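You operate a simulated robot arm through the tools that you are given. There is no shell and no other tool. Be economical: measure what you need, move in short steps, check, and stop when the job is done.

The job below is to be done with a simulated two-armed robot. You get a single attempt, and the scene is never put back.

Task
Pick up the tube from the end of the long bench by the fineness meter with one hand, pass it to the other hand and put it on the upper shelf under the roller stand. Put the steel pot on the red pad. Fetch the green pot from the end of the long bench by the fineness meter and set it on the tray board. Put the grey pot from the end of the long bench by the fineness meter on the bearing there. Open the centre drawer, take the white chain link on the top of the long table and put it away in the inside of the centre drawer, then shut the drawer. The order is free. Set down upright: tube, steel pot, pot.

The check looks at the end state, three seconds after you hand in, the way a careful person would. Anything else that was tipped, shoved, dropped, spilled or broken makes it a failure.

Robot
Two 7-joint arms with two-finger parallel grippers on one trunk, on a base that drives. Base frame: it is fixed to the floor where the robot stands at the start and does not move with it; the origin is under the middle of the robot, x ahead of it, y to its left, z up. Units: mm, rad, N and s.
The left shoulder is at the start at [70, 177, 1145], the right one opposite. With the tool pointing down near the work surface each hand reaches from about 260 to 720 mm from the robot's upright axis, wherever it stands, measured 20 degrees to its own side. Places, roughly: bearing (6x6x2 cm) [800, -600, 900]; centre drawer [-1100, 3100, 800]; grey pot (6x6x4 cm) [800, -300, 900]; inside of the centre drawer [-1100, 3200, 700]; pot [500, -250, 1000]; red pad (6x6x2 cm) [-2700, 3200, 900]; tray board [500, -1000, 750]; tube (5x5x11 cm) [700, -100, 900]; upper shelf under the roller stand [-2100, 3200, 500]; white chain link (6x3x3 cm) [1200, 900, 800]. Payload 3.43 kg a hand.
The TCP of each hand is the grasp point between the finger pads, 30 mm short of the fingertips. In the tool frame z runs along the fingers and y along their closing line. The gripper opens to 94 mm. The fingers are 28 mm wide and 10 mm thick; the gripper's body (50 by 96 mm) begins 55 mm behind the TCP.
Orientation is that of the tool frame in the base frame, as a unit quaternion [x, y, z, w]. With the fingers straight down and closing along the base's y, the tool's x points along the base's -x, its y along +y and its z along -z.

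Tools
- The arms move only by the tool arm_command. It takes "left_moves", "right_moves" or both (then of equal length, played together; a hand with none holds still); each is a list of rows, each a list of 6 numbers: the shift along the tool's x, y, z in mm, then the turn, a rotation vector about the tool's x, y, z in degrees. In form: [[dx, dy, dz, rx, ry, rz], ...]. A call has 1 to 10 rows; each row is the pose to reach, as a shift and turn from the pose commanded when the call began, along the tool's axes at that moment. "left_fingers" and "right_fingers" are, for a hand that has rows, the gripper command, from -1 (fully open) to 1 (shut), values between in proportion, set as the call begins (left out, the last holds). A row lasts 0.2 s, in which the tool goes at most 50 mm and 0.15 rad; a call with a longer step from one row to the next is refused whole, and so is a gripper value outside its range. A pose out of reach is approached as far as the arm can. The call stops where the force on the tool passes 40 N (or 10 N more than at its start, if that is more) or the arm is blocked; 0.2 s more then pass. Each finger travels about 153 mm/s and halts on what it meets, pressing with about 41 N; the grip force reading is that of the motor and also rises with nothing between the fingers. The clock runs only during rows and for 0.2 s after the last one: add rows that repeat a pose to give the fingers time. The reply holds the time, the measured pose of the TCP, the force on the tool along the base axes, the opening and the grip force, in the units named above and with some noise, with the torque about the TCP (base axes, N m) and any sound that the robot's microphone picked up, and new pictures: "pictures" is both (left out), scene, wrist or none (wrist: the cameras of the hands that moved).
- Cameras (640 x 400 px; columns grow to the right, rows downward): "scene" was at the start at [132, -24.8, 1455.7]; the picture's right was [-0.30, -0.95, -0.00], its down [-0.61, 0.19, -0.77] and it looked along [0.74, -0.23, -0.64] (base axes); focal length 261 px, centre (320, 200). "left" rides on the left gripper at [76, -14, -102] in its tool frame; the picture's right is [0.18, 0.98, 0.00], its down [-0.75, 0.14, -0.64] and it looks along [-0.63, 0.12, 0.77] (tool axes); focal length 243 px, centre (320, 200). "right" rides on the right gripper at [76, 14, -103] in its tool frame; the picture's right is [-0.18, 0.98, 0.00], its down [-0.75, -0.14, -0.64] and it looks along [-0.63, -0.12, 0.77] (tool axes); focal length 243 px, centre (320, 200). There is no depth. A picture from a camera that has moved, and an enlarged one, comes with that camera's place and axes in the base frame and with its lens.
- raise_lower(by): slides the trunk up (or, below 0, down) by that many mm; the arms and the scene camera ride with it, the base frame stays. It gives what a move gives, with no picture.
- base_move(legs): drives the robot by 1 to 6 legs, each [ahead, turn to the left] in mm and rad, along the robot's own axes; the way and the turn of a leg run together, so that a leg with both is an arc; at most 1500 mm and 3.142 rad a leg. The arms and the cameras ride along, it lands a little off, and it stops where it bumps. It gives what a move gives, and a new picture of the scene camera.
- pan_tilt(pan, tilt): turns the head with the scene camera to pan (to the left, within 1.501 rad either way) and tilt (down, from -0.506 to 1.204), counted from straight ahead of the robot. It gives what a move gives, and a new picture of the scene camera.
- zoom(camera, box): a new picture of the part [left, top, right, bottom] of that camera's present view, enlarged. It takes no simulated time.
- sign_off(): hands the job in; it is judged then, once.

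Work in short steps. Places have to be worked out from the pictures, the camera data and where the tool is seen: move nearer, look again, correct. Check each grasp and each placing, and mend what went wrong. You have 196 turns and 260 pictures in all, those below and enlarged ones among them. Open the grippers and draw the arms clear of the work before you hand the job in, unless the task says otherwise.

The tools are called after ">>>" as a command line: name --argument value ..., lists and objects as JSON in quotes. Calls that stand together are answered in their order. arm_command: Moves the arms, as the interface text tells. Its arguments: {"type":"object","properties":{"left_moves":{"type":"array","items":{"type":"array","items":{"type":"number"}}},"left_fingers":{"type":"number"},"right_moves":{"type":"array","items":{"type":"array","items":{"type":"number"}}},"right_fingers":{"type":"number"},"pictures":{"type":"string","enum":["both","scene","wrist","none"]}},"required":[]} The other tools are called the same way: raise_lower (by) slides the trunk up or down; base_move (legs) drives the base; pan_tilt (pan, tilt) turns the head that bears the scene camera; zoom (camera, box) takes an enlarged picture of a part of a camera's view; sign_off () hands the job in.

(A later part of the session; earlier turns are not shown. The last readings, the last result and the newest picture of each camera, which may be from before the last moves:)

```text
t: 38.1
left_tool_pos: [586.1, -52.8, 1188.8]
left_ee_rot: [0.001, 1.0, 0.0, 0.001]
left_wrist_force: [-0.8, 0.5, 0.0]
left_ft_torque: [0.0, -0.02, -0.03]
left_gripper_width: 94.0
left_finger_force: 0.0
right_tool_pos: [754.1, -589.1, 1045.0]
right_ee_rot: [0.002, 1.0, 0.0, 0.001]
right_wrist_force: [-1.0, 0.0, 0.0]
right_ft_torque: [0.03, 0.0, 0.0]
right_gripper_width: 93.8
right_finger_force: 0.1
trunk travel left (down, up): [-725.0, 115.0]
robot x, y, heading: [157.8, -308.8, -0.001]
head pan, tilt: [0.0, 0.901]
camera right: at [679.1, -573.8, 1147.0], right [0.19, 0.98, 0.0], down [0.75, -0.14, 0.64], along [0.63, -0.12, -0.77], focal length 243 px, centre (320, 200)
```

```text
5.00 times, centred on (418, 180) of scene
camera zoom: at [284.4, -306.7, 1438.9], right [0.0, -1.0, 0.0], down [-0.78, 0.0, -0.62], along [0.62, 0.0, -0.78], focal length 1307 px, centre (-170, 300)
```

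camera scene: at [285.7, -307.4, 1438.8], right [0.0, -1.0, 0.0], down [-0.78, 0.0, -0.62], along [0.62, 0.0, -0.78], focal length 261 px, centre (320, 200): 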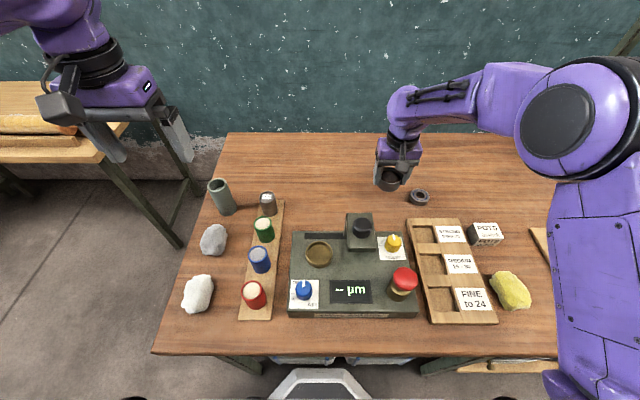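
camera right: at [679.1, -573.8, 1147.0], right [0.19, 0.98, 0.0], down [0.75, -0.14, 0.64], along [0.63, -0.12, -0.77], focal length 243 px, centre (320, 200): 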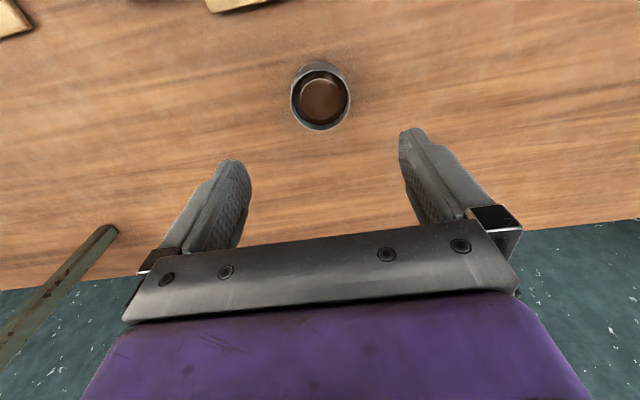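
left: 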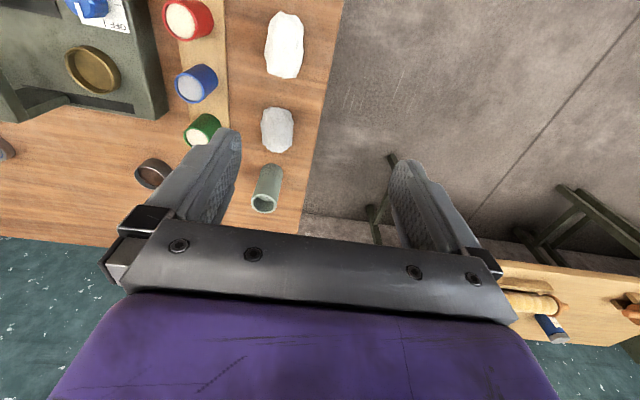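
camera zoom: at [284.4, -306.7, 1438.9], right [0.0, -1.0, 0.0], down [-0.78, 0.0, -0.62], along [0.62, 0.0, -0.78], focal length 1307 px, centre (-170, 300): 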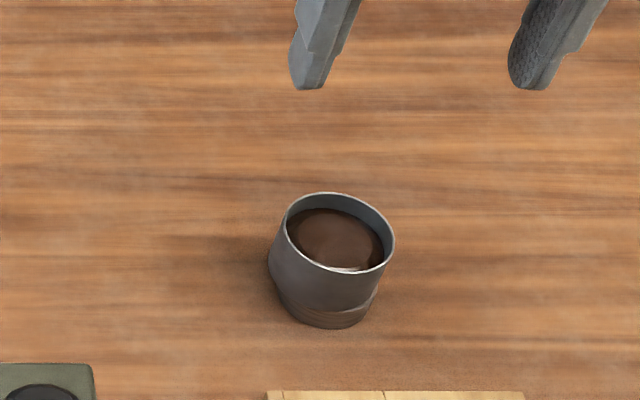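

>>> zoom --camera "scene" --box '[405, 170, 453, 210]'

>>> zoom --camera "right" --box '[272, 45, 368, 145]'

```text
10.00 times, centred on (429, 190) of scene
camera zoom: at [284.4, -306.7, 1438.9], right [0.0, -1.0, 0.0], down [-0.78, 0.0, -0.62], along [0.62, 0.0, -0.78], focal length 2614 px, centre (-770, 300)
```

zoom: 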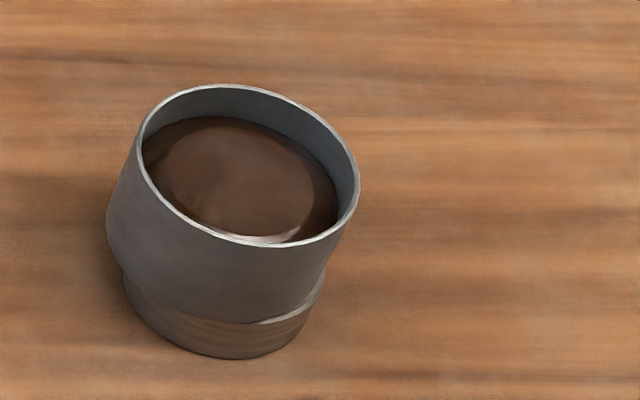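

```text
4.00 times, centred on (320, 95) of right
camera zoom: at [679.1, -573.8, 1147.0], right [0.19, 0.98, 0.0], down [0.75, -0.14, 0.64], along [0.63, -0.12, -0.77], focal length 970 px, centre (320, 620)
```

zoom: 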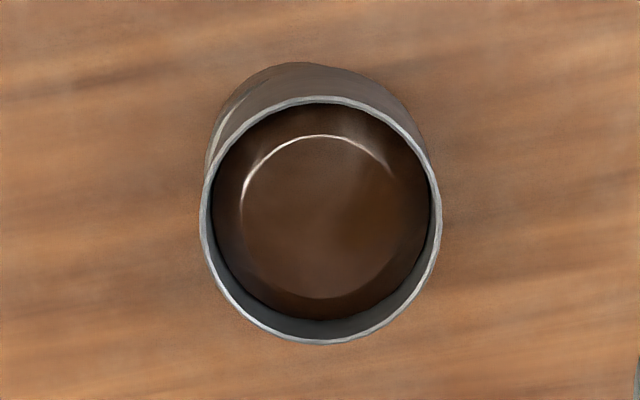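

The grey pot sits upright on the bearing. Next, the left hand goes above the green pot (~(620,-175)) for a close look, with a smaller opening because of the meter.

>>> arm_command --left_moves '[[0, -40, 0, 0, 0, 0], [0, -80, 20, 0, 0, 0], [-10, -115, 50, 0, 0, 0], [-20, -122, 95, 0, 0, 0], [-20, -122, 125, 0, 0, 0], [-20, -122, 125, 0, 0, 0]]' --left_fingers -0.5 --pictures "both"

```text
t: 39.5
left_tool_pos: [607.7, -176.2, 1060.6]
left_ee_rot: [0.002, 1.0, -0.001, 0.001]
left_wrist_force: [-0.1, -0.6, 0.2]
left_ft_torque: [-0.01, -0.01, 0.03]
left_gripper_width: 70.5
left_finger_force: 0.0
right_tool_pos: [754.8, -589.1, 1043.6]
right_ee_rot: [0.001, 1.0, 0.0, 0.001]
right_wrist_force: [0.6, -0.1, -1.2]
right_ft_torque: [-0.02, 0.01, -0.01]
right_gripper_width: 94.4
right_finger_force: 0.1
trunk travel left (down, up): [-725.0, 115.0]
robot x, y, heading: [157.8, -313.1, -0.002]
head pan, tilt: [0.0, 0.901]
camera scene: at [285.4, -307.3, 1438.8], right [0.0, -1.0, 0.0], down [-0.78, 0.0, -0.62], along [0.62, 0.0, -0.78], focal length 261 px, centre (320, 200)
camera left: at [530.3, -191.9, 1162.8], right [-0.18, 0.98, 0.0], down [0.75, 0.14, 0.64], along [0.63, 0.12, -0.77], focal length 243 px, centre (320, 200)
```

scene: 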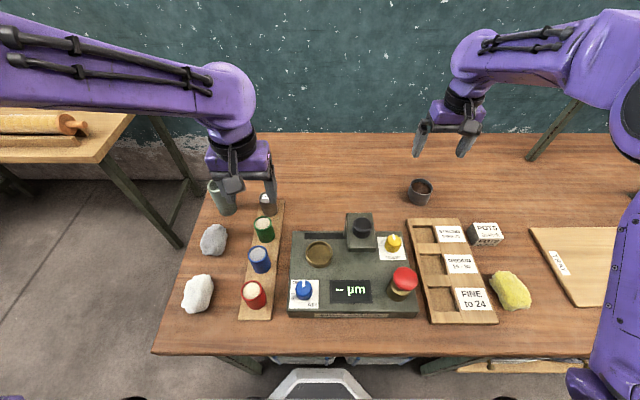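
left: 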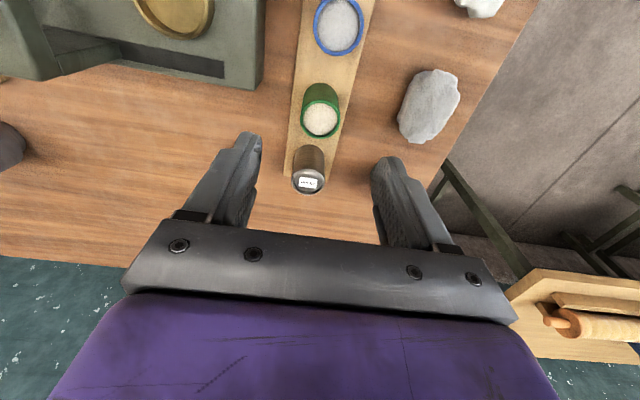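

Triangulated green pot top is ≈(627,-172,911). I centre over it and go down to z≈945 for a check.

>>> arm_command --left_moves '[[-19, 4, 0, 0, 0, 0], [-19, 4, 45, 0, 0, 0], [-19, 4, 85, 0, 0, 0], [-19, 4, 112, 0, 0, 0], [-19, 4, 112, 0, 0, 0]]' --pictures "wrist"

>>> zoom --camera "scene" --box '[210, 170, 306, 250]'

```text
t: 40.7
left_tool_pos: [625.9, -171.5, 949.2]
left_ee_rot: [0.002, 1.0, 0.0, 0.001]
left_wrist_force: [0.1, 0.3, 0.1]
left_ft_torque: [-0.01, 0.01, 0.02]
left_gripper_width: 70.8
left_finger_force: 0.1
right_tool_pos: [755.7, -588.5, 1043.6]
right_ee_rot: [0.001, 1.0, 0.0, 0.0]
right_wrist_force: [-0.2, -0.2, 0.6]
right_ft_torque: [0.01, -0.01, 0.03]
right_gripper_width: 94.2
right_finger_force: 0.1
trunk travel left (down, up): [-725.0, 115.0]
robot x, y, heading: [157.3, -305.1, -0.003]
head pan, tilt: [0.0, 0.901]
camera left: at [548.5, -186.3, 1052.2], right [-0.18, 0.98, 0.0], down [0.75, 0.14, 0.64], along [0.63, 0.12, -0.77], focal length 243 px, centre (320, 200)
```

left: 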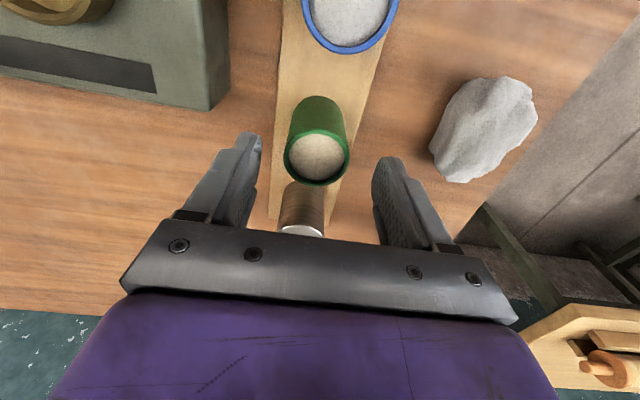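

```text
5.00 times, centred on (258, 210) of scene
camera zoom: at [285.1, -307.4, 1438.9], right [0.0, -1.0, 0.0], down [-0.78, 0.0, -0.62], along [0.62, 0.0, -0.78], focal length 1307 px, centre (630, 150)
```

zoom: 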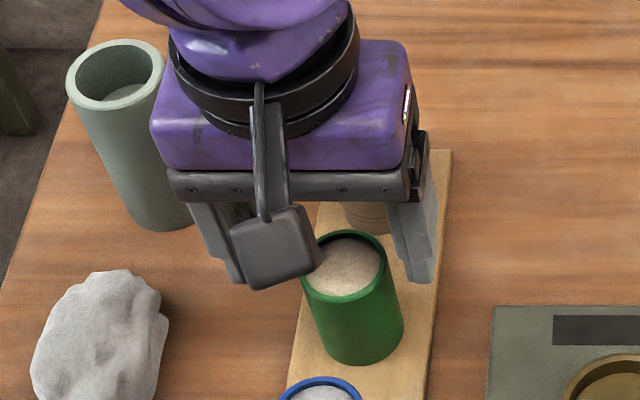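

Alignment confirmed (627,-173). I descend to z≈900 and close gently.

>>> arm_command --left_moves '[[-1, -1, 20, 0, 0, 0], [-1, -1, 38, 0, 0, 0], [-1, -1, 48, 0, 0, 0], [-1, -1, 48, 0, 0, 0]]' --pictures "wrist"

>>> zoom --camera "scene" --box '[210, 170, 306, 250]'

```text
t: 41.7
left_tool_pos: [628.7, -172.8, 902.9]
left_ee_rot: [0.003, 1.0, 0.0, 0.001]
left_wrist_force: [-0.8, 1.0, -0.4]
left_ft_torque: [0.03, 0.04, 0.02]
left_gripper_width: 70.4
left_finger_force: 0.1
right_tool_pos: [756.1, -587.0, 1044.5]
right_ee_rot: [0.002, 1.0, 0.0, 0.0]
right_wrist_force: [0.4, 0.5, -0.5]
right_ft_torque: [0.02, 0.0, 0.0]
right_gripper_width: 93.8
right_finger_force: 0.0
trunk travel left (down, up): [-725.0, 115.0]
robot x, y, heading: [157.0, -306.5, 0.005]
head pan, tilt: [0.0, 0.901]
camera left: at [550.4, -188.0, 1005.4], right [-0.18, 0.98, 0.0], down [0.75, 0.14, 0.64], along [0.63, 0.12, -0.77], focal length 243 px, centre (320, 200)
```

left: 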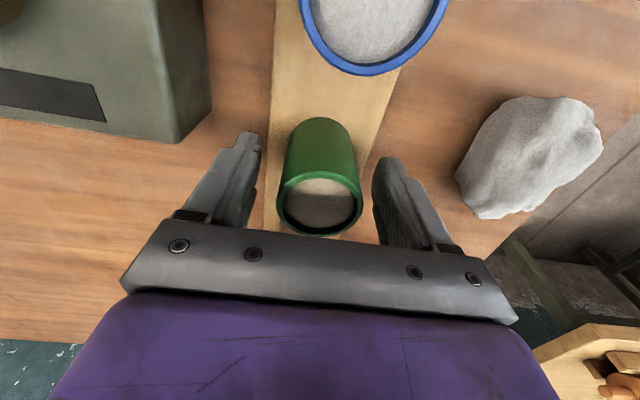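

```text
5.00 times, centred on (258, 210) of scene
camera zoom: at [285.6, -307.4, 1438.8], right [0.0, -1.0, 0.0], down [-0.78, 0.0, -0.62], along [0.62, 0.0, -0.78], focal length 1307 px, centre (630, 150)
```

zoom: 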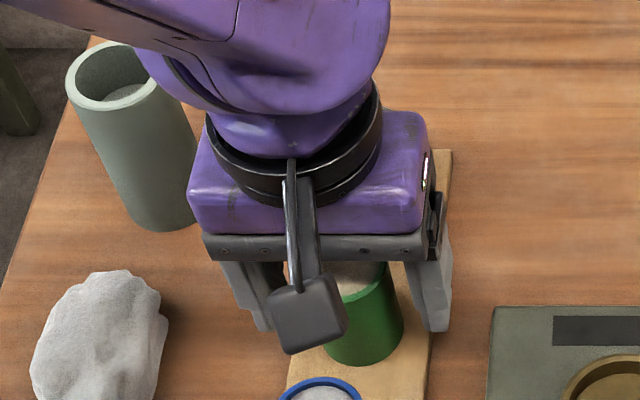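

>>> arm_command --left_moves '[[0, 0, 0, 0, 0, 0], [0, 0, 0, 0, 0, 0]]' --left_fingers -0.17 --pictures "none"

>>> arm_command --left_moves '[[0, 0, 0, 0, 0, 0], [0, 0, 0, 0, 0, 0], [0, 0, 0, 0, 0, 0]]' --left_fingers 0.5 --pictures "wrist"

```text
t: 42.3
left_tool_pos: [628.5, -172.2, 903.1]
left_ee_rot: [0.001, 1.0, -0.001, 0.001]
left_wrist_force: [0.0, -0.4, -0.2]
left_ft_torque: [0.0, 0.0, -0.01]
left_gripper_width: 55.0
left_finger_force: 0.0
right_tool_pos: [755.4, -588.8, 1044.1]
right_ee_rot: [0.002, 1.0, -0.001, 0.0]
right_wrist_force: [0.8, 0.1, -0.5]
right_ft_torque: [0.02, -0.01, -0.01]
right_gripper_width: 93.9
right_finger_force: 0.1
trunk travel left (down, up): [-725.0, 115.0]
robot x, y, heading: [154.3, -308.2, -0.006]
head pan, tilt: [0.0, 0.901]
```

```text
t: 43.1
left_tool_pos: [628.3, -173.4, 902.2]
left_ee_rot: [0.002, 1.0, 0.0, 0.001]
left_wrist_force: [0.8, 0.9, -0.2]
left_ft_torque: [-0.02, 0.02, 0.02]
left_gripper_width: 41.0
left_finger_force: 40.7
right_tool_pos: [756.3, -588.7, 1043.5]
right_ee_rot: [0.002, 1.0, 0.0, 0.0]
right_wrist_force: [-0.8, 0.1, 0.3]
right_ft_torque: [-0.05, -0.03, -0.04]
right_gripper_width: 93.8
right_finger_force: 0.2
trunk travel left (down, up): [-725.0, 115.0]
robot x, y, heading: [158.7, -309.9, -0.003]
head pan, tilt: [0.0, 0.901]
camera left: at [550.4, -188.0, 1005.6], right [-0.18, 0.98, 0.0], down [0.75, 0.14, 0.64], along [0.63, 0.12, -0.77], focal length 243 px, centre (320, 200)
```

left: 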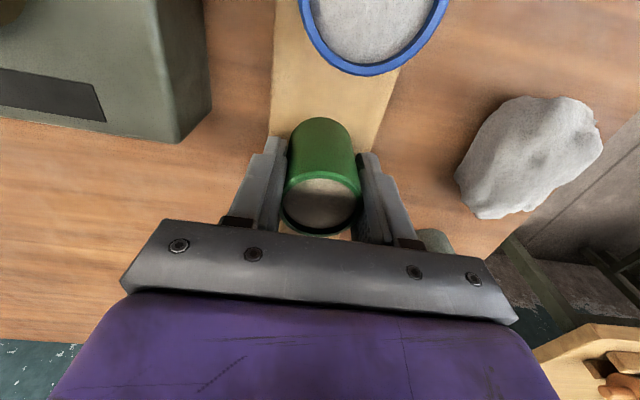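

Green pot gripped (41 mm). I lift it straight up and also retract the right arm.

>>> arm_command --left_moves '[[0, 0, -8, 0, 0, 0], [0, 0, -25, 0, 0, 0], [0, 0, -50, 0, 0, 0], [0, 0, -80, 0, 0, 0], [0, 0, -110, 0, 0, 0], [0, 0, -135, 0, 0, 0], [0, 0, -145, 0, 0, 0]]' --right_moves '[[20, 0, -10, 0, 0, 0], [45, 0, -20, 0, 0, 0], [75, 0, -30, 0, 0, 0], [105, 0, -40, 0, 0, 0], [135, 0, -50, 0, 0, 0], [160, 0, -60, 0, 0, 0], [180, 0, -70, 0, 0, 0]]' --pictures "scene"

```text
t: 44.7
left_tool_pos: [627.8, -174.7, 1047.8]
left_ee_rot: [0.002, 1.0, 0.001, 0.001]
left_wrist_force: [0.1, -0.3, -0.3]
left_ft_torque: [0.03, 0.01, 0.03]
left_gripper_width: 40.5
left_finger_force: 40.6
right_tool_pos: [588.3, -595.4, 1111.2]
right_ee_rot: [0.001, 1.0, 0.012, 0.002]
right_wrist_force: [0.0, -0.6, -0.6]
right_ft_torque: [0.06, 0.03, -0.04]
right_gripper_width: 94.1
right_finger_force: 0.0
right hand out of reach, approached as far as the arm can: row 7
trunk travel left (down, up): [-725.0, 115.0]
robot x, y, heading: [161.7, -306.4, -0.003]
head pan, tilt: [0.0, 0.901]
camera scene: at [285.3, -310.4, 1438.8], right [0.0, -1.0, 0.0], down [-0.78, 0.0, -0.62], along [0.62, 0.0, -0.78], focal length 261 px, centre (320, 200)
```

scene: 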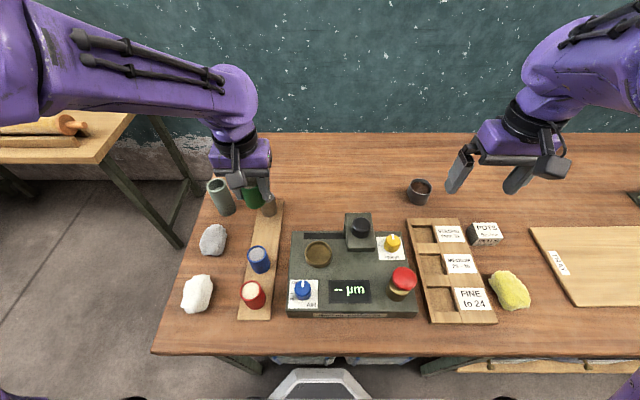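

Now I drive to the tray: back off, right by 490 mm, then ahead.

>>> base_move --legs '[[-170, 0], [0, -1.571], [490, 0], [0, 1.571], [120, 0]]'

```text
t: 57.2
left_tool_pos: [568.2, -679.3, 1048.2]
left_ee_rot: [0.012, 1.0, 0.0, 0.001]
left_wrist_force: [-0.1, -0.1, -0.8]
left_ft_torque: [0.0, 0.0, 0.0]
left_gripper_width: 40.8
left_finger_force: 40.6
right_tool_pos: [520.3, -1100.0, 1109.6]
right_ee_rot: [0.014, 1.0, 0.01, 0.0]
right_wrist_force: [0.5, -0.9, 0.0]
right_ft_torque: [0.0, 0.03, 0.0]
right_gripper_width: 93.9
right_finger_force: 0.0
trunk travel left (down, up): [-725.0, 115.0]
robot x, y, heading: [95.7, -806.1, -0.024]
head pan, tilt: [0.0, 0.901]
camera scene: at [222.4, -806.5, 1439.0], right [-0.02, -1.0, 0.0], down [-0.78, 0.02, -0.62], along [0.62, -0.01, -0.78], focal length 261 px, centre (320, 200)
```

scene: 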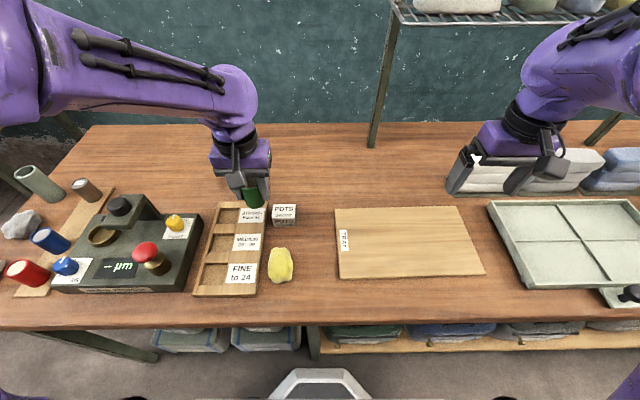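

The tray board centre is ≈(540,-1024). I move the right hand away and carry the green pot over to (540,-960).

>>> arm_command --left_moves '[[1, -12, 0, 0, 0, 0], [3, -40, 0, 0, 0, 0], [6, -75, 0, 0, 0, 0], [9, -110, 0, 0, 0, 0], [12, -145, 0, 0, 0, 0], [15, -180, 0, 0, 0, 0], [18, -215, 0, 0, 0, 0], [20, -245, 0, 0, 0, 0], [21, -270, 0, 0, 0, 0], [21, -282, 0, 0, 0, 0]]' --right_moves '[[0, -20, -5, 0, 0, 0], [0, -50, -10, 0, 0, 0], [0, -85, -15, 0, 0, 0], [0, -110, -20, 0, 0, 0], [0, -120, -20, 0, 0, 0], [0, -120, -20, 0, 0, 0], [0, -120, -20, 0, 0, 0], [0, -120, -20, 0, 0, 0], [0, -120, -20, 0, 0, 0], [0, -120, -20, 0, 0, 0]]' --pictures "scene"

```text
t: 59.6
left_tool_pos: [567.6, -942.0, 1084.7]
left_ee_rot: [-0.023, 0.999, -0.043, 0.002]
left_wrist_force: [0.6, -0.3, -1.1]
left_ft_torque: [-0.01, 0.0, 0.03]
left_gripper_width: 40.8
left_finger_force: 40.7
right_tool_pos: [517.3, -1219.8, 1126.3]
right_ee_rot: [0.014, 1.0, 0.01, 0.0]
right_wrist_force: [-0.1, -0.4, 0.1]
right_ft_torque: [0.03, 0.01, 0.02]
right_gripper_width: 94.0
right_finger_force: 0.0
trunk travel left (down, up): [-725.0, 115.0]
robot x, y, heading: [95.9, -804.0, -0.023]
head pan, tilt: [0.0, 0.901]
stopped in row 10 (left hand): the arm was blocked; the commanded pose is now the measured one
camera scene: at [223.6, -806.6, 1438.8], right [-0.02, -1.0, 0.0], down [-0.78, 0.02, -0.62], along [0.62, -0.01, -0.78], focal length 261 px, centre (320, 200)
```

scene: 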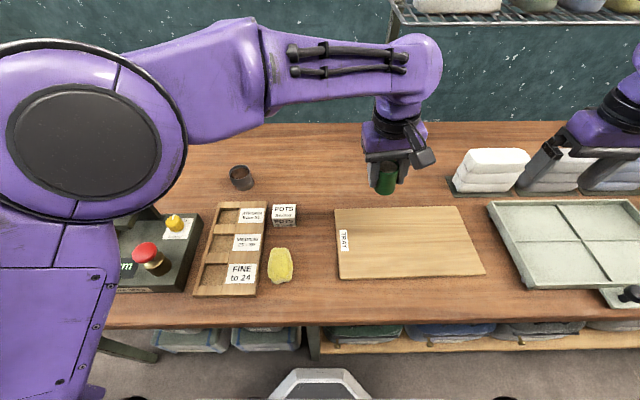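

The left arm is blocked crossing the body that far, and the pot is tilted about 5°. I bring the hand back left while restoring the orientation, then drive the robot further right.

>>> arm_command --left_moves '[[0, 20, 0, -1, 0, 1], [0, 50, 5, -2.5, 0, 2], [0, 80, 10, -4, 0, 3], [0, 110, 15, -4.9, 0, 4], [0, 130, 20, -4.9, 0, 4], [0, 140, 20, -4.9, 0, 4]]' --pictures "none"

```text
t: 61.0
left_tool_pos: [559.3, -805.7, 1051.2]
left_ee_rot: [0.014, 1.0, 0.0, 0.004]
left_wrist_force: [-0.1, -0.5, -0.3]
left_ft_torque: [-0.03, 0.01, -0.01]
left_gripper_width: 40.7
left_finger_force: 41.4
right_tool_pos: [516.9, -1221.4, 1127.2]
right_ee_rot: [0.013, 1.0, 0.011, -0.001]
right_wrist_force: [0.7, -0.8, 0.0]
right_ft_torque: [0.01, 0.01, -0.04]
right_gripper_width: 93.9
right_finger_force: 0.0
trunk travel left (down, up): [-725.0, 115.0]
robot x, y, heading: [96.2, -807.4, -0.029]
head pan, tilt: [0.0, 0.901]
```

A simple in-place turn of −0.32 rad swings the pot over the tray.

>>> base_move --legs '[[0, -0.32]]'

>>> arm_command --left_moves '[[0, 0, 0, 0, 0, 0]]' --pictures "wrist"

```text
t: 62.5
left_tool_pos: [535.4, -950.9, 1051.9]
left_ee_rot: [0.172, 0.985, 0.0, 0.004]
left_wrist_force: [-0.6, 0.0, -0.5]
left_ft_torque: [-0.01, 0.0, 0.0]
left_gripper_width: 40.9
left_finger_force: 41.2
right_tool_pos: [364.4, -1330.2, 1126.4]
right_ee_rot: [0.173, 0.985, 0.009, 0.002]
right_wrist_force: [-0.4, -0.1, 1.0]
right_ft_torque: [-0.02, -0.01, -0.01]
right_gripper_width: 94.2
right_finger_force: 0.1
trunk travel left (down, up): [-725.0, 115.0]
robot x, y, heading: [97.5, -805.5, -0.342]
head pan, tilt: [0.0, 0.901]
camera scene: at [216.8, -845.4, 1438.8], right [-0.34, -0.94, 0.0], down [-0.74, 0.26, -0.62], along [0.58, -0.21, -0.78], focal length 261 px, centre (320, 200)
```

scene: 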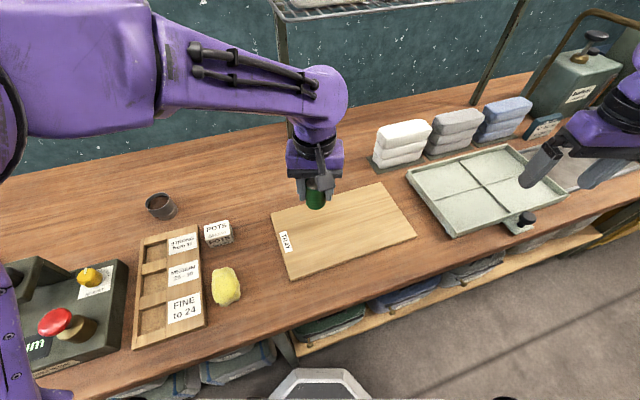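

```text
t: 62.9
left_tool_pos: [535.5, -952.5, 1052.2]
left_ee_rot: [0.172, 0.985, 0.0, 0.003]
left_wrist_force: [0.4, -0.2, 0.0]
left_ft_torque: [-0.04, 0.02, -0.01]
left_gripper_width: 40.8
left_finger_force: 40.5
right_tool_pos: [364.5, -1330.6, 1127.8]
right_ee_rot: [0.172, 0.985, 0.009, 0.002]
right_wrist_force: [0.7, -0.4, 0.0]
right_ft_torque: [-0.04, -0.02, 0.01]
right_gripper_width: 93.9
right_finger_force: 0.0
trunk travel left (down, up): [-725.0, 115.0]
robot x, y, heading: [96.8, -803.8, -0.346]
head pan, tilt: [0.0, 0.901]
camera left: at [457.3, -940.5, 1153.6], right [0.16, 0.99, 0.0], down [0.75, -0.12, 0.65], along [0.64, -0.1, -0.76], focal length 243 px, centre (320, 200)
```

left: 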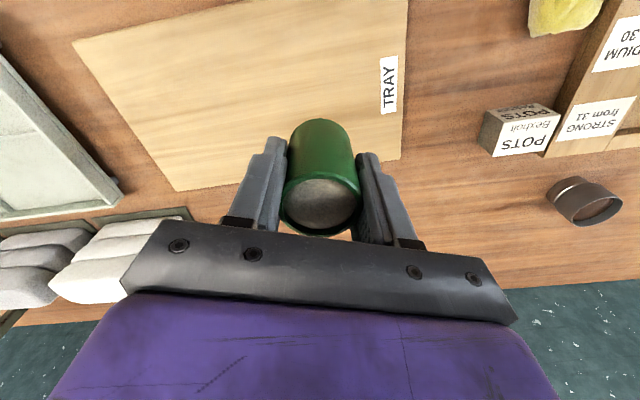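

The landing point (535,-952) is well inside the tray board. I lower toward it.

>>> arm_command --left_moves '[[0, 0, 15, 0, 0, 0], [0, 0, 40, 0, 0, 0], [0, 0, 70, 0, 0, 0], [0, 0, 100, 0, 0, 0], [0, 0, 122, 0, 0, 0], [0, 0, 135, 0, 0, 0], [0, 0, 140, 0, 0, 0]]' --pictures "none"

>>> zoom --camera "scene" --box '[240, 140, 400, 280]'

```text
t: 64.5
left_tool_pos: [542.1, -951.6, 917.6]
left_ee_rot: [0.166, 0.986, -0.01, 0.004]
left_wrist_force: [0.5, 1.1, 0.4]
left_ft_torque: [-0.02, 0.0, -0.03]
left_gripper_width: 40.8
left_finger_force: 41.4
right_tool_pos: [364.1, -1331.3, 1127.0]
right_ee_rot: [0.173, 0.985, 0.009, 0.001]
right_wrist_force: [0.1, 0.3, -1.2]
right_ft_torque: [-0.02, 0.03, -0.05]
right_gripper_width: 94.1
right_finger_force: 0.1
trunk travel left (down, up): [-725.0, 115.0]
robot x, y, heading: [100.6, -808.6, -0.342]
head pan, tilt: [0.0, 0.901]
```

```text
2.86 times, centred on (320, 210) of scene
camera zoom: at [216.4, -846.4, 1438.8], right [-0.34, -0.94, 0.0], down [-0.74, 0.26, -0.62], along [0.58, -0.21, -0.78], focal length 747 px, centre (320, 171)
```

zoom: 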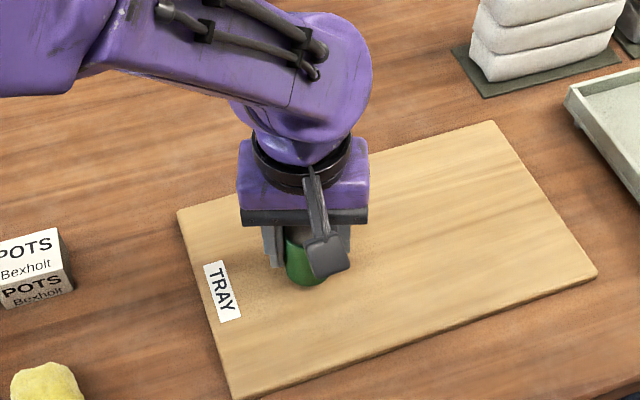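

>>> arm_command --left_moves '[[0, 0, 3, 0, 0, 0], [0, 0, 6, 0, 0, 0], [0, 0, 6, 0, 0, 0]]' --pictures "wrist"

```text
t: 65.2
left_tool_pos: [542.6, -953.0, 913.0]
left_ee_rot: [0.165, 0.986, -0.011, 0.002]
left_wrist_force: [0.2, -0.4, -0.5]
left_ft_torque: [-0.04, 0.0, -0.01]
left_gripper_width: 41.1
left_finger_force: 40.8
right_tool_pos: [364.5, -1331.6, 1127.7]
right_ee_rot: [0.173, 0.985, 0.009, 0.001]
right_wrist_force: [-0.3, -0.3, 0.2]
right_ft_torque: [0.01, 0.0, -0.01]
right_gripper_width: 93.7
right_finger_force: 0.0
trunk travel left (down, up): [-725.0, 115.0]
robot x, y, heading: [98.2, -802.7, -0.347]
head pan, tilt: [0.0, 0.901]
camera left: at [464.3, -940.1, 1014.2], right [0.14, 0.99, -0.02], down [0.76, -0.09, 0.65], along [0.64, -0.11, -0.76], focal length 243 px, centre (320, 200)
```

left: 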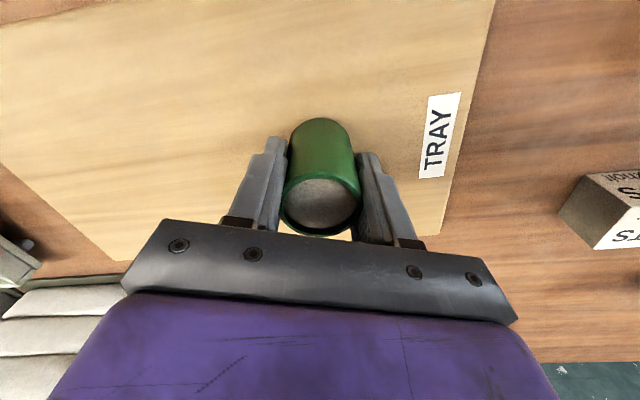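

>>> arm_command --left_moves '[[0, 0, 3, 0, 0, 0], [0, 0, 6, 0, 0, 0], [0, 0, 9, 0, 0, 0], [0, 0, 9, 0, 0, 0]]' --pictures "none"

```text
t: 66.2
left_tool_pos: [542.8, -953.3, 908.1]
left_ee_rot: [0.16, 0.987, -0.017, 0.004]
left_wrist_force: [0.6, -3.8, 30.1]
left_ft_torque: [0.34, 0.04, -0.03]
left_gripper_width: 40.8
left_finger_force: 40.6
right_tool_pos: [362.2, -1331.1, 1128.2]
right_ee_rot: [0.173, 0.985, 0.011, 0.004]
right_wrist_force: [0.8, 0.8, -0.4]
right_ft_torque: [-0.03, 0.03, -0.03]
right_gripper_width: 94.1
right_finger_force: 0.2
trunk travel left (down, up): [-725.0, 115.0]
robot x, y, heading: [99.0, -806.6, -0.344]
head pan, tilt: [0.0, 0.901]
```

Contact at z≈908. I ease up a few mm and try to remove the ~2° tilt before releasing.

>>> arm_command --left_moves '[[0, 0, -3, -1, 0, 0], [0, 0, -6, -2, 0, 0], [0, 0, -6, -2, 0, 0]]' --pictures "none"

```text
t: 67.0
left_tool_pos: [545.8, -948.8, 910.2]
left_ee_rot: [0.15, 0.989, -0.005, -0.004]
left_wrist_force: [0.8, -0.9, -0.2]
left_ft_torque: [-0.01, -0.02, 0.01]
left_gripper_width: 41.0
left_finger_force: 41.5
right_tool_pos: [364.4, -1331.8, 1126.0]
right_ee_rot: [0.173, 0.985, 0.01, 0.002]
right_wrist_force: [1.0, -1.1, -0.1]
right_ft_torque: [0.03, -0.01, 0.03]
right_gripper_width: 94.0
right_finger_force: 0.0
trunk travel left (down, up): [-725.0, 115.0]
robot x, y, heading: [97.5, -806.5, -0.345]
head pan, tilt: [0.0, 0.901]
```

Tilt is nearly gone (0.6°). I lower 2 mm, then open partway.

>>> arm_command --left_moves '[[0, 0, 1, 0, 0, 0], [0, 0, 2, 0, 0, 0], [0, 0, 2, 0, 0, 0]]' --pictures "none"

```text
t: 67.8
left_tool_pos: [547.7, -950.3, 912.4]
left_ee_rot: [0.151, 0.989, -0.009, -0.001]
left_wrist_force: [-0.3, 0.2, 0.0]
left_ft_torque: [0.01, -0.01, -0.01]
left_gripper_width: 40.8
left_finger_force: 40.6
right_tool_pos: [364.7, -1331.8, 1126.5]
right_ee_rot: [0.172, 0.985, 0.009, 0.002]
right_wrist_force: [0.4, 0.3, 0.0]
right_ft_torque: [0.01, 0.01, 0.02]
right_gripper_width: 93.9
right_finger_force: 0.1
trunk travel left (down, up): [-725.0, 115.0]
robot x, y, heading: [96.6, -804.6, -0.341]
head pan, tilt: [0.0, 0.901]
```

The arm is near a joint limit, so I use the trunk to lower the last few mm instead.

>>> raise_lower --by -4

```text
t: 68.4
left_tool_pos: [548.5, -950.1, 908.9]
left_ee_rot: [0.15, 0.989, -0.01, 0.0]
left_wrist_force: [-0.4, 0.2, 0.1]
left_ft_torque: [-0.01, 0.02, -0.01]
left_gripper_width: 41.0
left_finger_force: 40.6
right_tool_pos: [364.0, -1331.5, 1123.5]
right_ee_rot: [0.173, 0.985, 0.009, 0.001]
right_wrist_force: [0.4, 0.5, -0.1]
right_ft_torque: [-0.01, 0.01, -0.01]
right_gripper_width: 94.1
right_finger_force: 0.1
trunk travel left (down, up): [-721.0, 119.0]
robot x, y, heading: [94.6, -807.5, -0.348]
head pan, tilt: [0.0, 0.901]
```

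>>> raise_lower --by -2

```text
t: 68.9
left_tool_pos: [547.7, -950.3, 908.3]
left_ee_rot: [0.149, 0.989, -0.01, 0.001]
left_wrist_force: [-1.1, -0.3, 6.7]
left_ft_torque: [0.12, 0.03, 0.0]
left_gripper_width: 40.8
left_finger_force: 40.9
right_tool_pos: [363.7, -1330.4, 1122.0]
right_ee_rot: [0.173, 0.985, 0.01, 0.002]
right_wrist_force: [-0.1, 0.6, 0.0]
right_ft_torque: [0.02, 0.01, -0.03]
right_gripper_width: 93.9
right_finger_force: 0.0
trunk travel left (down, up): [-719.0, 121.0]
robot x, y, heading: [97.9, -805.2, -0.351]
head pan, tilt: [0.0, 0.901]
```

Light contact (6.7 N). I release slowly and look.

>>> arm_command --left_moves '[[0, 0, 0, 0, 0, 0], [0, 0, 0, 0, 0, 0]]' --left_fingers 0.0 --pictures "none"

>>> arm_command --left_moves '[[0, 0, 0, 0, 0, 0], [0, 0, 0, 0, 0, 0]]' --left_fingers -0.7 --pictures "wrist"

```text
t: 69.5
left_tool_pos: [548.6, -950.4, 908.6]
left_ee_rot: [0.15, 0.989, -0.01, 0.001]
left_wrist_force: [-0.4, 0.0, -0.8]
left_ft_torque: [-0.01, -0.01, -0.01]
left_gripper_width: 47.2
left_finger_force: 0.1
right_tool_pos: [363.0, -1331.7, 1120.9]
right_ee_rot: [0.173, 0.985, 0.009, 0.002]
right_wrist_force: [-0.3, -0.3, 0.5]
right_ft_torque: [0.02, -0.01, -0.01]
right_gripper_width: 94.1
right_finger_force: 0.1
trunk travel left (down, up): [-719.0, 121.0]
robot x, y, heading: [95.8, -803.1, -0.345]
head pan, tilt: [0.0, 0.901]
```

```text
t: 70.1
left_tool_pos: [548.3, -950.2, 908.1]
left_ee_rot: [0.15, 0.989, -0.009, 0.001]
left_wrist_force: [0.6, 0.8, -0.6]
left_ft_torque: [-0.02, -0.03, 0.0]
left_gripper_width: 80.0
left_finger_force: 0.0
right_tool_pos: [364.9, -1332.0, 1120.9]
right_ee_rot: [0.172, 0.985, 0.01, 0.002]
right_wrist_force: [-0.5, 0.1, -0.4]
right_ft_torque: [0.03, 0.03, 0.02]
right_gripper_width: 94.0
right_finger_force: 0.0
trunk travel left (down, up): [-719.0, 121.0]
robot x, y, heading: [98.6, -807.6, -0.342]
head pan, tilt: [0.0, 0.901]
camera left: at [470.6, -940.9, 1010.4], right [0.11, 0.99, -0.02], down [0.76, -0.07, 0.64], along [0.64, -0.09, -0.77], focal length 243 px, centre (320, 200)
```

left: 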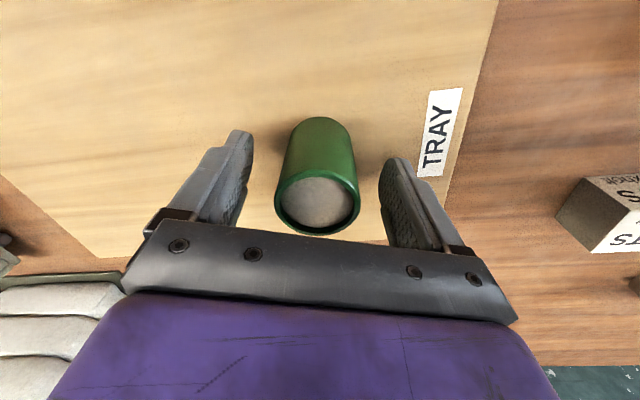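

Released; the pot stands. I raise with the trunk (a pure vertical move) to clear it.

>>> raise_lower --by 106

>>> arm_command --left_moves '[[0, 20, -20, 0, 0, 0], [0, 50, -45, 0, 0, 0], [0, 90, -60, 0, 0, 0]]' --pictures "scene"

```text
t: 71.5
left_tool_pos: [548.3, -951.5, 1014.6]
left_ee_rot: [0.149, 0.989, -0.01, 0.001]
left_wrist_force: [-0.4, 0.7, 0.0]
left_ft_torque: [0.01, 0.02, 0.03]
left_gripper_width: 79.8
left_finger_force: 0.0
right_tool_pos: [364.0, -1333.2, 1228.0]
right_ee_rot: [0.173, 0.985, 0.009, 0.001]
right_wrist_force: [-0.5, -0.3, -0.2]
right_ft_torque: [0.01, -0.01, 0.01]
right_gripper_width: 93.9
right_finger_force: 0.1
trunk travel left (down, up): [-825.0, 15.0]
robot x, y, heading: [101.6, -807.6, -0.341]
head pan, tilt: [0.0, 0.901]
```

```text
t: 72.3
left_tool_pos: [568.9, -866.6, 1065.1]
left_ee_rot: [0.174, 0.985, 0.016, 0.007]
left_wrist_force: [0.9, 0.5, -0.5]
left_ft_torque: [0.0, 0.01, -0.02]
left_gripper_width: 79.9
left_finger_force: 0.0
right_tool_pos: [366.0, -1328.7, 1227.8]
right_ee_rot: [0.172, 0.985, 0.009, 0.002]
right_wrist_force: [-0.1, 0.3, -0.1]
right_ft_torque: [-0.02, 0.02, -0.04]
right_gripper_width: 94.2
right_finger_force: 0.1
trunk travel left (down, up): [-825.0, 15.0]
robot x, y, heading: [101.8, -804.8, -0.344]
head pan, tilt: [0.0, 0.901]
camera scene: at [217.6, -843.2, 1538.7], right [-0.34, -0.94, 0.0], down [-0.74, 0.26, -0.62], along [0.58, -0.21, -0.78], focal length 261 px, centre (320, 200)
```

scene: 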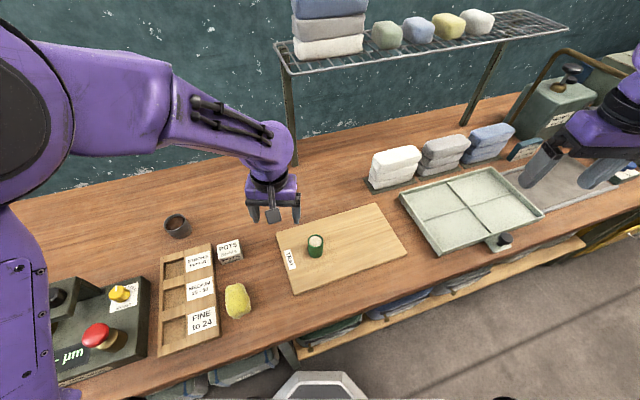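

Green pot is standing on the tray board. I drive back left so that the steel pot is in front of the right hand and the tube in front of the left.

>>> base_move --legs '[[-120, 0], [0, 1.915], [615, 0], [0, -1.571], [140, 0]]'

```text
t: 85.9
left_tool_pos: [576.1, -40.4, 1065.9]
left_ee_rot: [-0.008, 1.0, 0.018, 0.005]
left_wrist_force: [-0.2, -0.2, 0.0]
left_ft_torque: [-0.03, -0.02, -0.02]
left_gripper_width: 79.7
left_finger_force: 0.0
right_tool_pos: [550.6, -545.3, 1227.6]
right_ee_rot: [-0.009, 1.0, 0.009, 0.001]
right_wrist_force: [-0.1, -0.4, 0.5]
right_ft_torque: [0.0, -0.02, 0.02]
right_gripper_width: 93.8
right_finger_force: 0.1
trunk travel left (down, up): [-825.0, 15.0]
robot x, y, heading: [115.2, -146.6, 0.017]
head pan, tilt: [0.0, 0.901]
camera scene: at [238.7, -144.7, 1539.1], right [0.02, -1.0, 0.0], down [-0.78, -0.02, -0.62], along [0.62, 0.01, -0.78], focal length 261 px, centre (320, 200)
```

scene: 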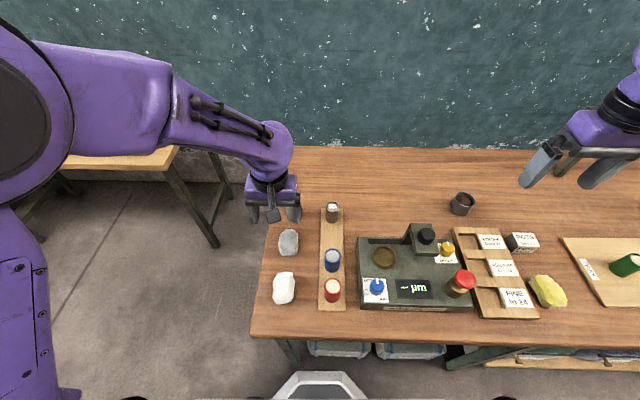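

I tuck the left hand back and bring the right hand over the steel pot (estimate (703,-172), top ≈922).

>>> arm_command --left_moves '[[20, 20, -20, 0.5, 0, 0], [40, 40, -40, 1, 0.3, 0], [60, 50, -60, 2, 0.6, 0], [80, 60, -90, 2, 0.6, 0], [80, 60, -100, 2, 0.6, 0], [80, 60, -100, 2, 0.6, 0], [80, 60, -100, 2, 0.6, 0], [80, 60, -100, 2, 0.6, 0], [80, 60, -100, 2, 0.6, 0], [80, 60, -100, 2, 0.6, 0]]' --right_moves '[[-14, 35, 10, 0.5, 0, 0], [-30, 74, 20, 1, 0, 0], [-46, 111, 30, 1, 0, 0], [-62, 148, 40, 1, 0, 0], [-78, 185, 50, 1, 0, 0], [-94, 222, 60, 1, 0, 0], [-110, 259, 70, 1, 0, 0], [-128, 298, 80, 1, 0, 0], [-145, 336, 90, 1, 0, 0], [-158, 370, 100, 1, 0, 0]]' --right_fingers -0.4 --pictures "none"

>>> raise_lower --by -100

>>> arm_command --right_moves '[[0, 0, 0, 0, 0, 0]]' --pictures "both"

```text
t: 88.1
left_tool_pos: [498.6, 16.1, 1165.1]
left_ee_rot: [-0.008, 1.0, 0.0, -0.001]
left_wrist_force: [-0.1, 0.8, 0.3]
left_ft_torque: [-0.04, 0.01, 0.01]
left_gripper_width: 79.8
left_finger_force: 0.1
right_tool_pos: [704.6, -168.7, 1134.3]
right_ee_rot: [-0.007, 1.0, 0.002, 0.0]
right_wrist_force: [0.1, -0.1, 1.3]
right_ft_torque: [-0.02, 0.02, -0.01]
right_gripper_width: 65.5
right_finger_force: 0.0
trunk travel left (down, up): [-825.0, 15.0]
robot x, y, heading: [113.8, -149.6, 0.024]
head pan, tilt: [0.0, 0.901]
```

```text
t: 89.5
left_tool_pos: [496.7, 15.1, 1064.0]
left_ee_rot: [-0.007, 1.0, 0.001, -0.001]
left_wrist_force: [0.2, -0.9, 0.2]
left_ft_torque: [0.01, 0.0, 0.02]
left_gripper_width: 79.8
left_finger_force: 0.1
right_tool_pos: [703.0, -170.2, 1035.6]
right_ee_rot: [-0.008, 1.0, 0.001, -0.001]
right_wrist_force: [-0.3, 0.1, 0.4]
right_ft_torque: [-0.02, 0.0, 0.02]
right_gripper_width: 65.9
right_finger_force: 0.1
trunk travel left (down, up): [-725.0, 115.0]
robot x, y, heading: [115.5, -148.1, 0.017]
head pan, tilt: [0.0, 0.901]
```

```text
t: 89.9
left_tool_pos: [496.4, 14.8, 1064.7]
left_ee_rot: [-0.008, 1.0, 0.001, -0.001]
left_wrist_force: [-0.1, 0.4, -0.9]
left_ft_torque: [-0.02, 0.01, 0.03]
left_gripper_width: 79.9
left_finger_force: 0.0
right_tool_pos: [704.3, -171.4, 1035.7]
right_ee_rot: [-0.008, 1.0, 0.002, 0.0]
right_wrist_force: [0.8, -0.1, 0.3]
right_ft_torque: [0.01, 0.0, 0.06]
right_gripper_width: 66.1
right_finger_force: 0.1
trunk travel left (down, up): [-725.0, 115.0]
robot x, y, heading: [118.8, -147.2, 0.02]
head pan, tilt: [0.0, 0.901]
camera scene: at [241.7, -144.1, 1438.8], right [0.02, -1.0, 0.0], down [-0.78, -0.02, -0.62], along [0.62, 0.01, -0.78], focal length 261 px, centre (320, 200)
camera right: at [627.7, -159.0, 1138.0], right [0.17, 0.99, 0.0], down [0.76, -0.13, 0.64], along [0.63, -0.11, -0.77], focal length 243 px, centre (320, 200)
```

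scene: 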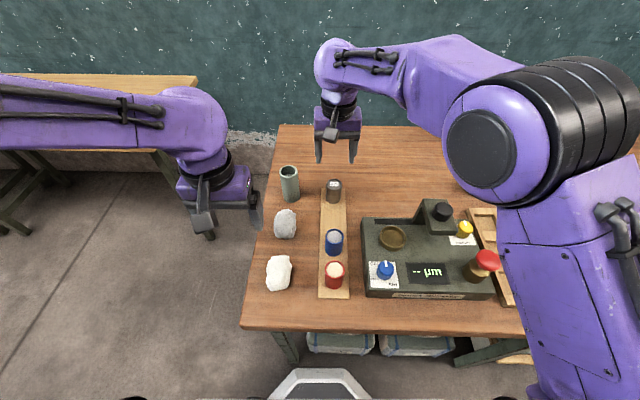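
right: 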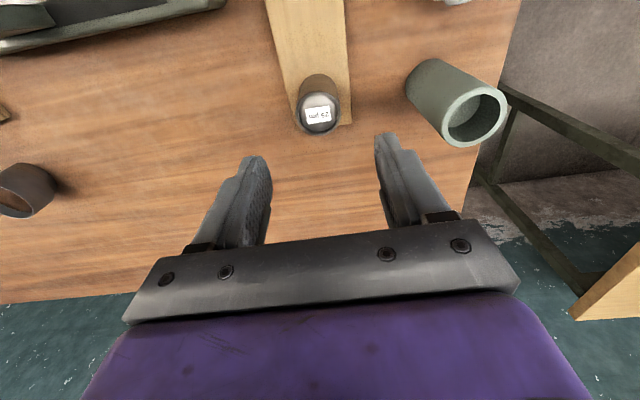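

Both cameras agree: steel pot (706,-174), tube (714,-58). I descend over the steel pot.

>>> arm_command --right_moves '[[-2, -3, 40, 0, 0, 0], [-2, -3, 80, 0, 0, 0], [-2, -3, 105, 0, 0, 0], [-2, -3, 125, 0, 0, 0], [-2, -3, 132, 0, 0, 0], [-2, -3, 132, 0, 0, 0]]' --pictures "wrist"

>>> zoom --camera "scene" --box '[270, 130, 398, 230]'

```text
t: 91.3
left_tool_pos: [496.0, 12.8, 1064.8]
left_ee_rot: [-0.008, 1.0, 0.001, -0.001]
left_wrist_force: [-0.4, -0.2, -0.6]
left_ft_torque: [0.02, -0.06, 0.02]
left_gripper_width: 79.8
left_finger_force: 0.1
right_tool_pos: [705.7, -173.1, 902.7]
right_ee_rot: [-0.007, 1.0, 0.001, -0.001]
right_wrist_force: [-0.2, -0.5, 1.4]
right_ft_torque: [0.0, 0.02, 0.0]
right_gripper_width: 65.7
right_finger_force: 0.0
trunk travel left (down, up): [-725.0, 115.0]
robot x, y, heading: [114.2, -144.9, 0.017]
head pan, tilt: [0.0, 0.901]
camera right: at [629.9, -162.0, 1005.0], right [0.17, 0.99, 0.0], down [0.76, -0.13, 0.64], along [0.63, -0.11, -0.77], focal length 243 px, centre (320, 200)
```

right: 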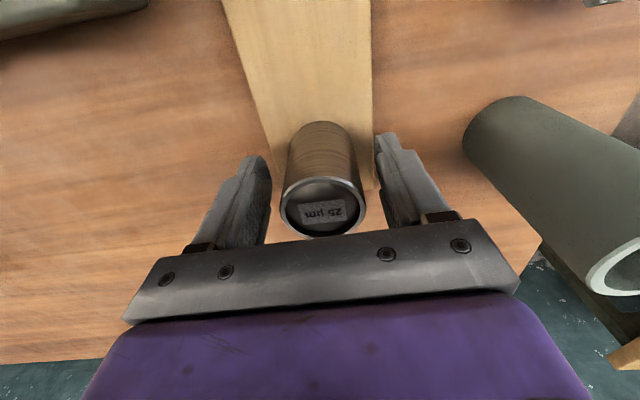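

```text
4.00 times, centred on (334, 180) of scene
camera zoom: at [241.4, -144.3, 1438.8], right [0.02, -1.0, 0.0], down [-0.78, -0.02, -0.62], along [0.62, 0.01, -0.78], focal length 1045 px, centre (264, 280)
```

zoom: 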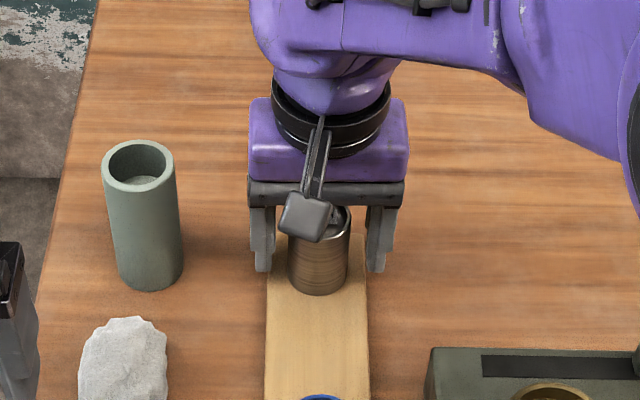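

Fingers straddle the steel pot. I close in two steps and lift.

>>> arm_command --right_moves '[[0, 0, 0, 0, 0, 0], [0, 0, 0, 0, 0, 0]]' --right_fingers 0.0 --pictures "none"

>>> arm_command --right_moves '[[0, 0, 0, 0, 0, 0], [0, 0, 0, 0, 0, 0], [0, 0, 0, 0, 0, 0]]' --right_fingers 0.5 --pictures "none"

>>> arm_command --right_moves '[[0, 0, -8, 0, 0, 0], [0, 0, -25, 0, 0, 0], [0, 0, -50, 0, 0, 0], [0, 0, -85, 0, 0, 0], [0, 0, -120, 0, 0, 0], [0, -30, -150, 0, 0, 0], [5, -75, -170, 0, 0, 0], [15, -120, -190, 0, 0, 0], [30, -165, -200, 0, 0, 0], [50, -200, -210, 0, 0, 0]]' --pictures "both"

```text
t: 91.9
left_tool_pos: [496.7, 14.6, 1065.2]
left_ee_rot: [-0.007, 1.0, 0.001, -0.001]
left_wrist_force: [-0.1, -0.3, 0.9]
left_ft_torque: [0.01, 0.01, 0.03]
left_gripper_width: 79.8
left_finger_force: 0.1
right_tool_pos: [706.4, -175.1, 902.8]
right_ee_rot: [-0.008, 1.0, 0.0, 0.0]
right_wrist_force: [0.7, -0.3, 1.3]
right_ft_torque: [-0.02, -0.02, 0.02]
right_gripper_width: 47.2
right_finger_force: 0.1
trunk travel left (down, up): [-725.0, 115.0]
robot x, y, heading: [114.0, -149.4, 0.015]
head pan, tilt: [0.0, 0.901]
```

```text
t: 92.7
left_tool_pos: [497.6, 14.6, 1064.3]
left_ee_rot: [-0.007, 1.0, 0.001, -0.001]
left_wrist_force: [0.1, -0.2, 0.3]
left_ft_torque: [-0.01, -0.02, -0.02]
left_gripper_width: 79.7
left_finger_force: 0.0
right_tool_pos: [706.2, -174.2, 902.2]
right_ee_rot: [-0.008, 1.0, 0.0, 0.0]
right_wrist_force: [0.7, 0.8, 0.1]
right_ft_torque: [-0.02, 0.0, 0.0]
right_gripper_width: 42.0
right_finger_force: 41.0
trunk travel left (down, up): [-725.0, 115.0]
robot x, y, heading: [115.7, -148.9, 0.021]
head pan, tilt: [0.0, 0.901]
```

```text
refused: row 8 steps farther than a row can; nothing moved
```

>>> arm_command --right_moves '[[0, 0, -8, 0, 0, 0], [0, 0, -25, 0, 0, 0], [0, 0, -50, 0, 0, 0], [0, 0, -85, 0, 0, 0], [0, 0, -120, 0, 0, 0], [0, -30, -145, 0, 0, 0], [5, -65, -165, 0, 0, 0], [15, -105, -180, 0, 0, 0], [30, -145, -190, 0, 0, 0], [45, -180, -200, 0, 0, 0]]' --pictures "both"

```text
t: 94.9
left_tool_pos: [495.8, 12.6, 1065.1]
left_ee_rot: [-0.008, 1.0, 0.002, -0.001]
left_wrist_force: [0.0, 0.1, -0.8]
left_ft_torque: [0.03, -0.01, 0.0]
left_gripper_width: 80.2
left_finger_force: 0.0
right_tool_pos: [660.0, -356.0, 1101.4]
right_ee_rot: [-0.008, 1.0, 0.003, 0.0]
right_wrist_force: [0.7, 0.3, -1.3]
right_ft_torque: [0.03, -0.01, 0.0]
right_gripper_width: 42.1
right_finger_force: 41.0
trunk travel left (down, up): [-725.0, 115.0]
robot x, y, heading: [117.1, -142.8, 0.02]
head pan, tilt: [0.0, 0.901]
camera scene: at [240.3, -146.2, 1438.9], right [0.02, -1.0, 0.0], down [-0.78, -0.01, -0.62], along [0.62, 0.01, -0.78], focal length 261 px, centre (320, 200)
camera right: at [584.5, -344.1, 1204.2], right [0.17, 0.99, 0.0], down [0.76, -0.13, 0.64], along [0.63, -0.1, -0.77], focal length 243 px, centre (320, 200)
```

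scene: 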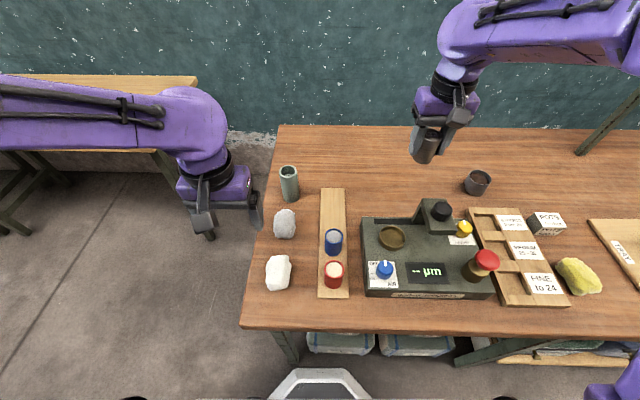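
right: 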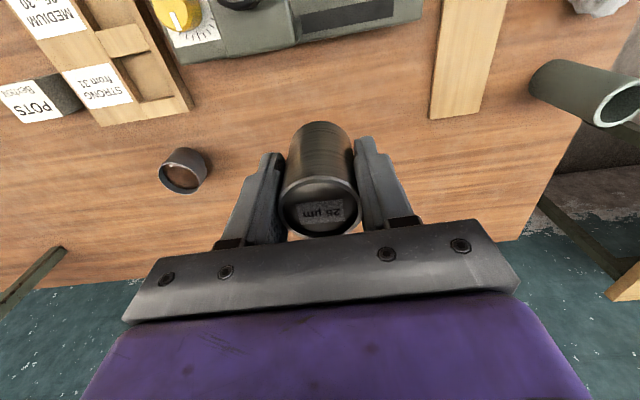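

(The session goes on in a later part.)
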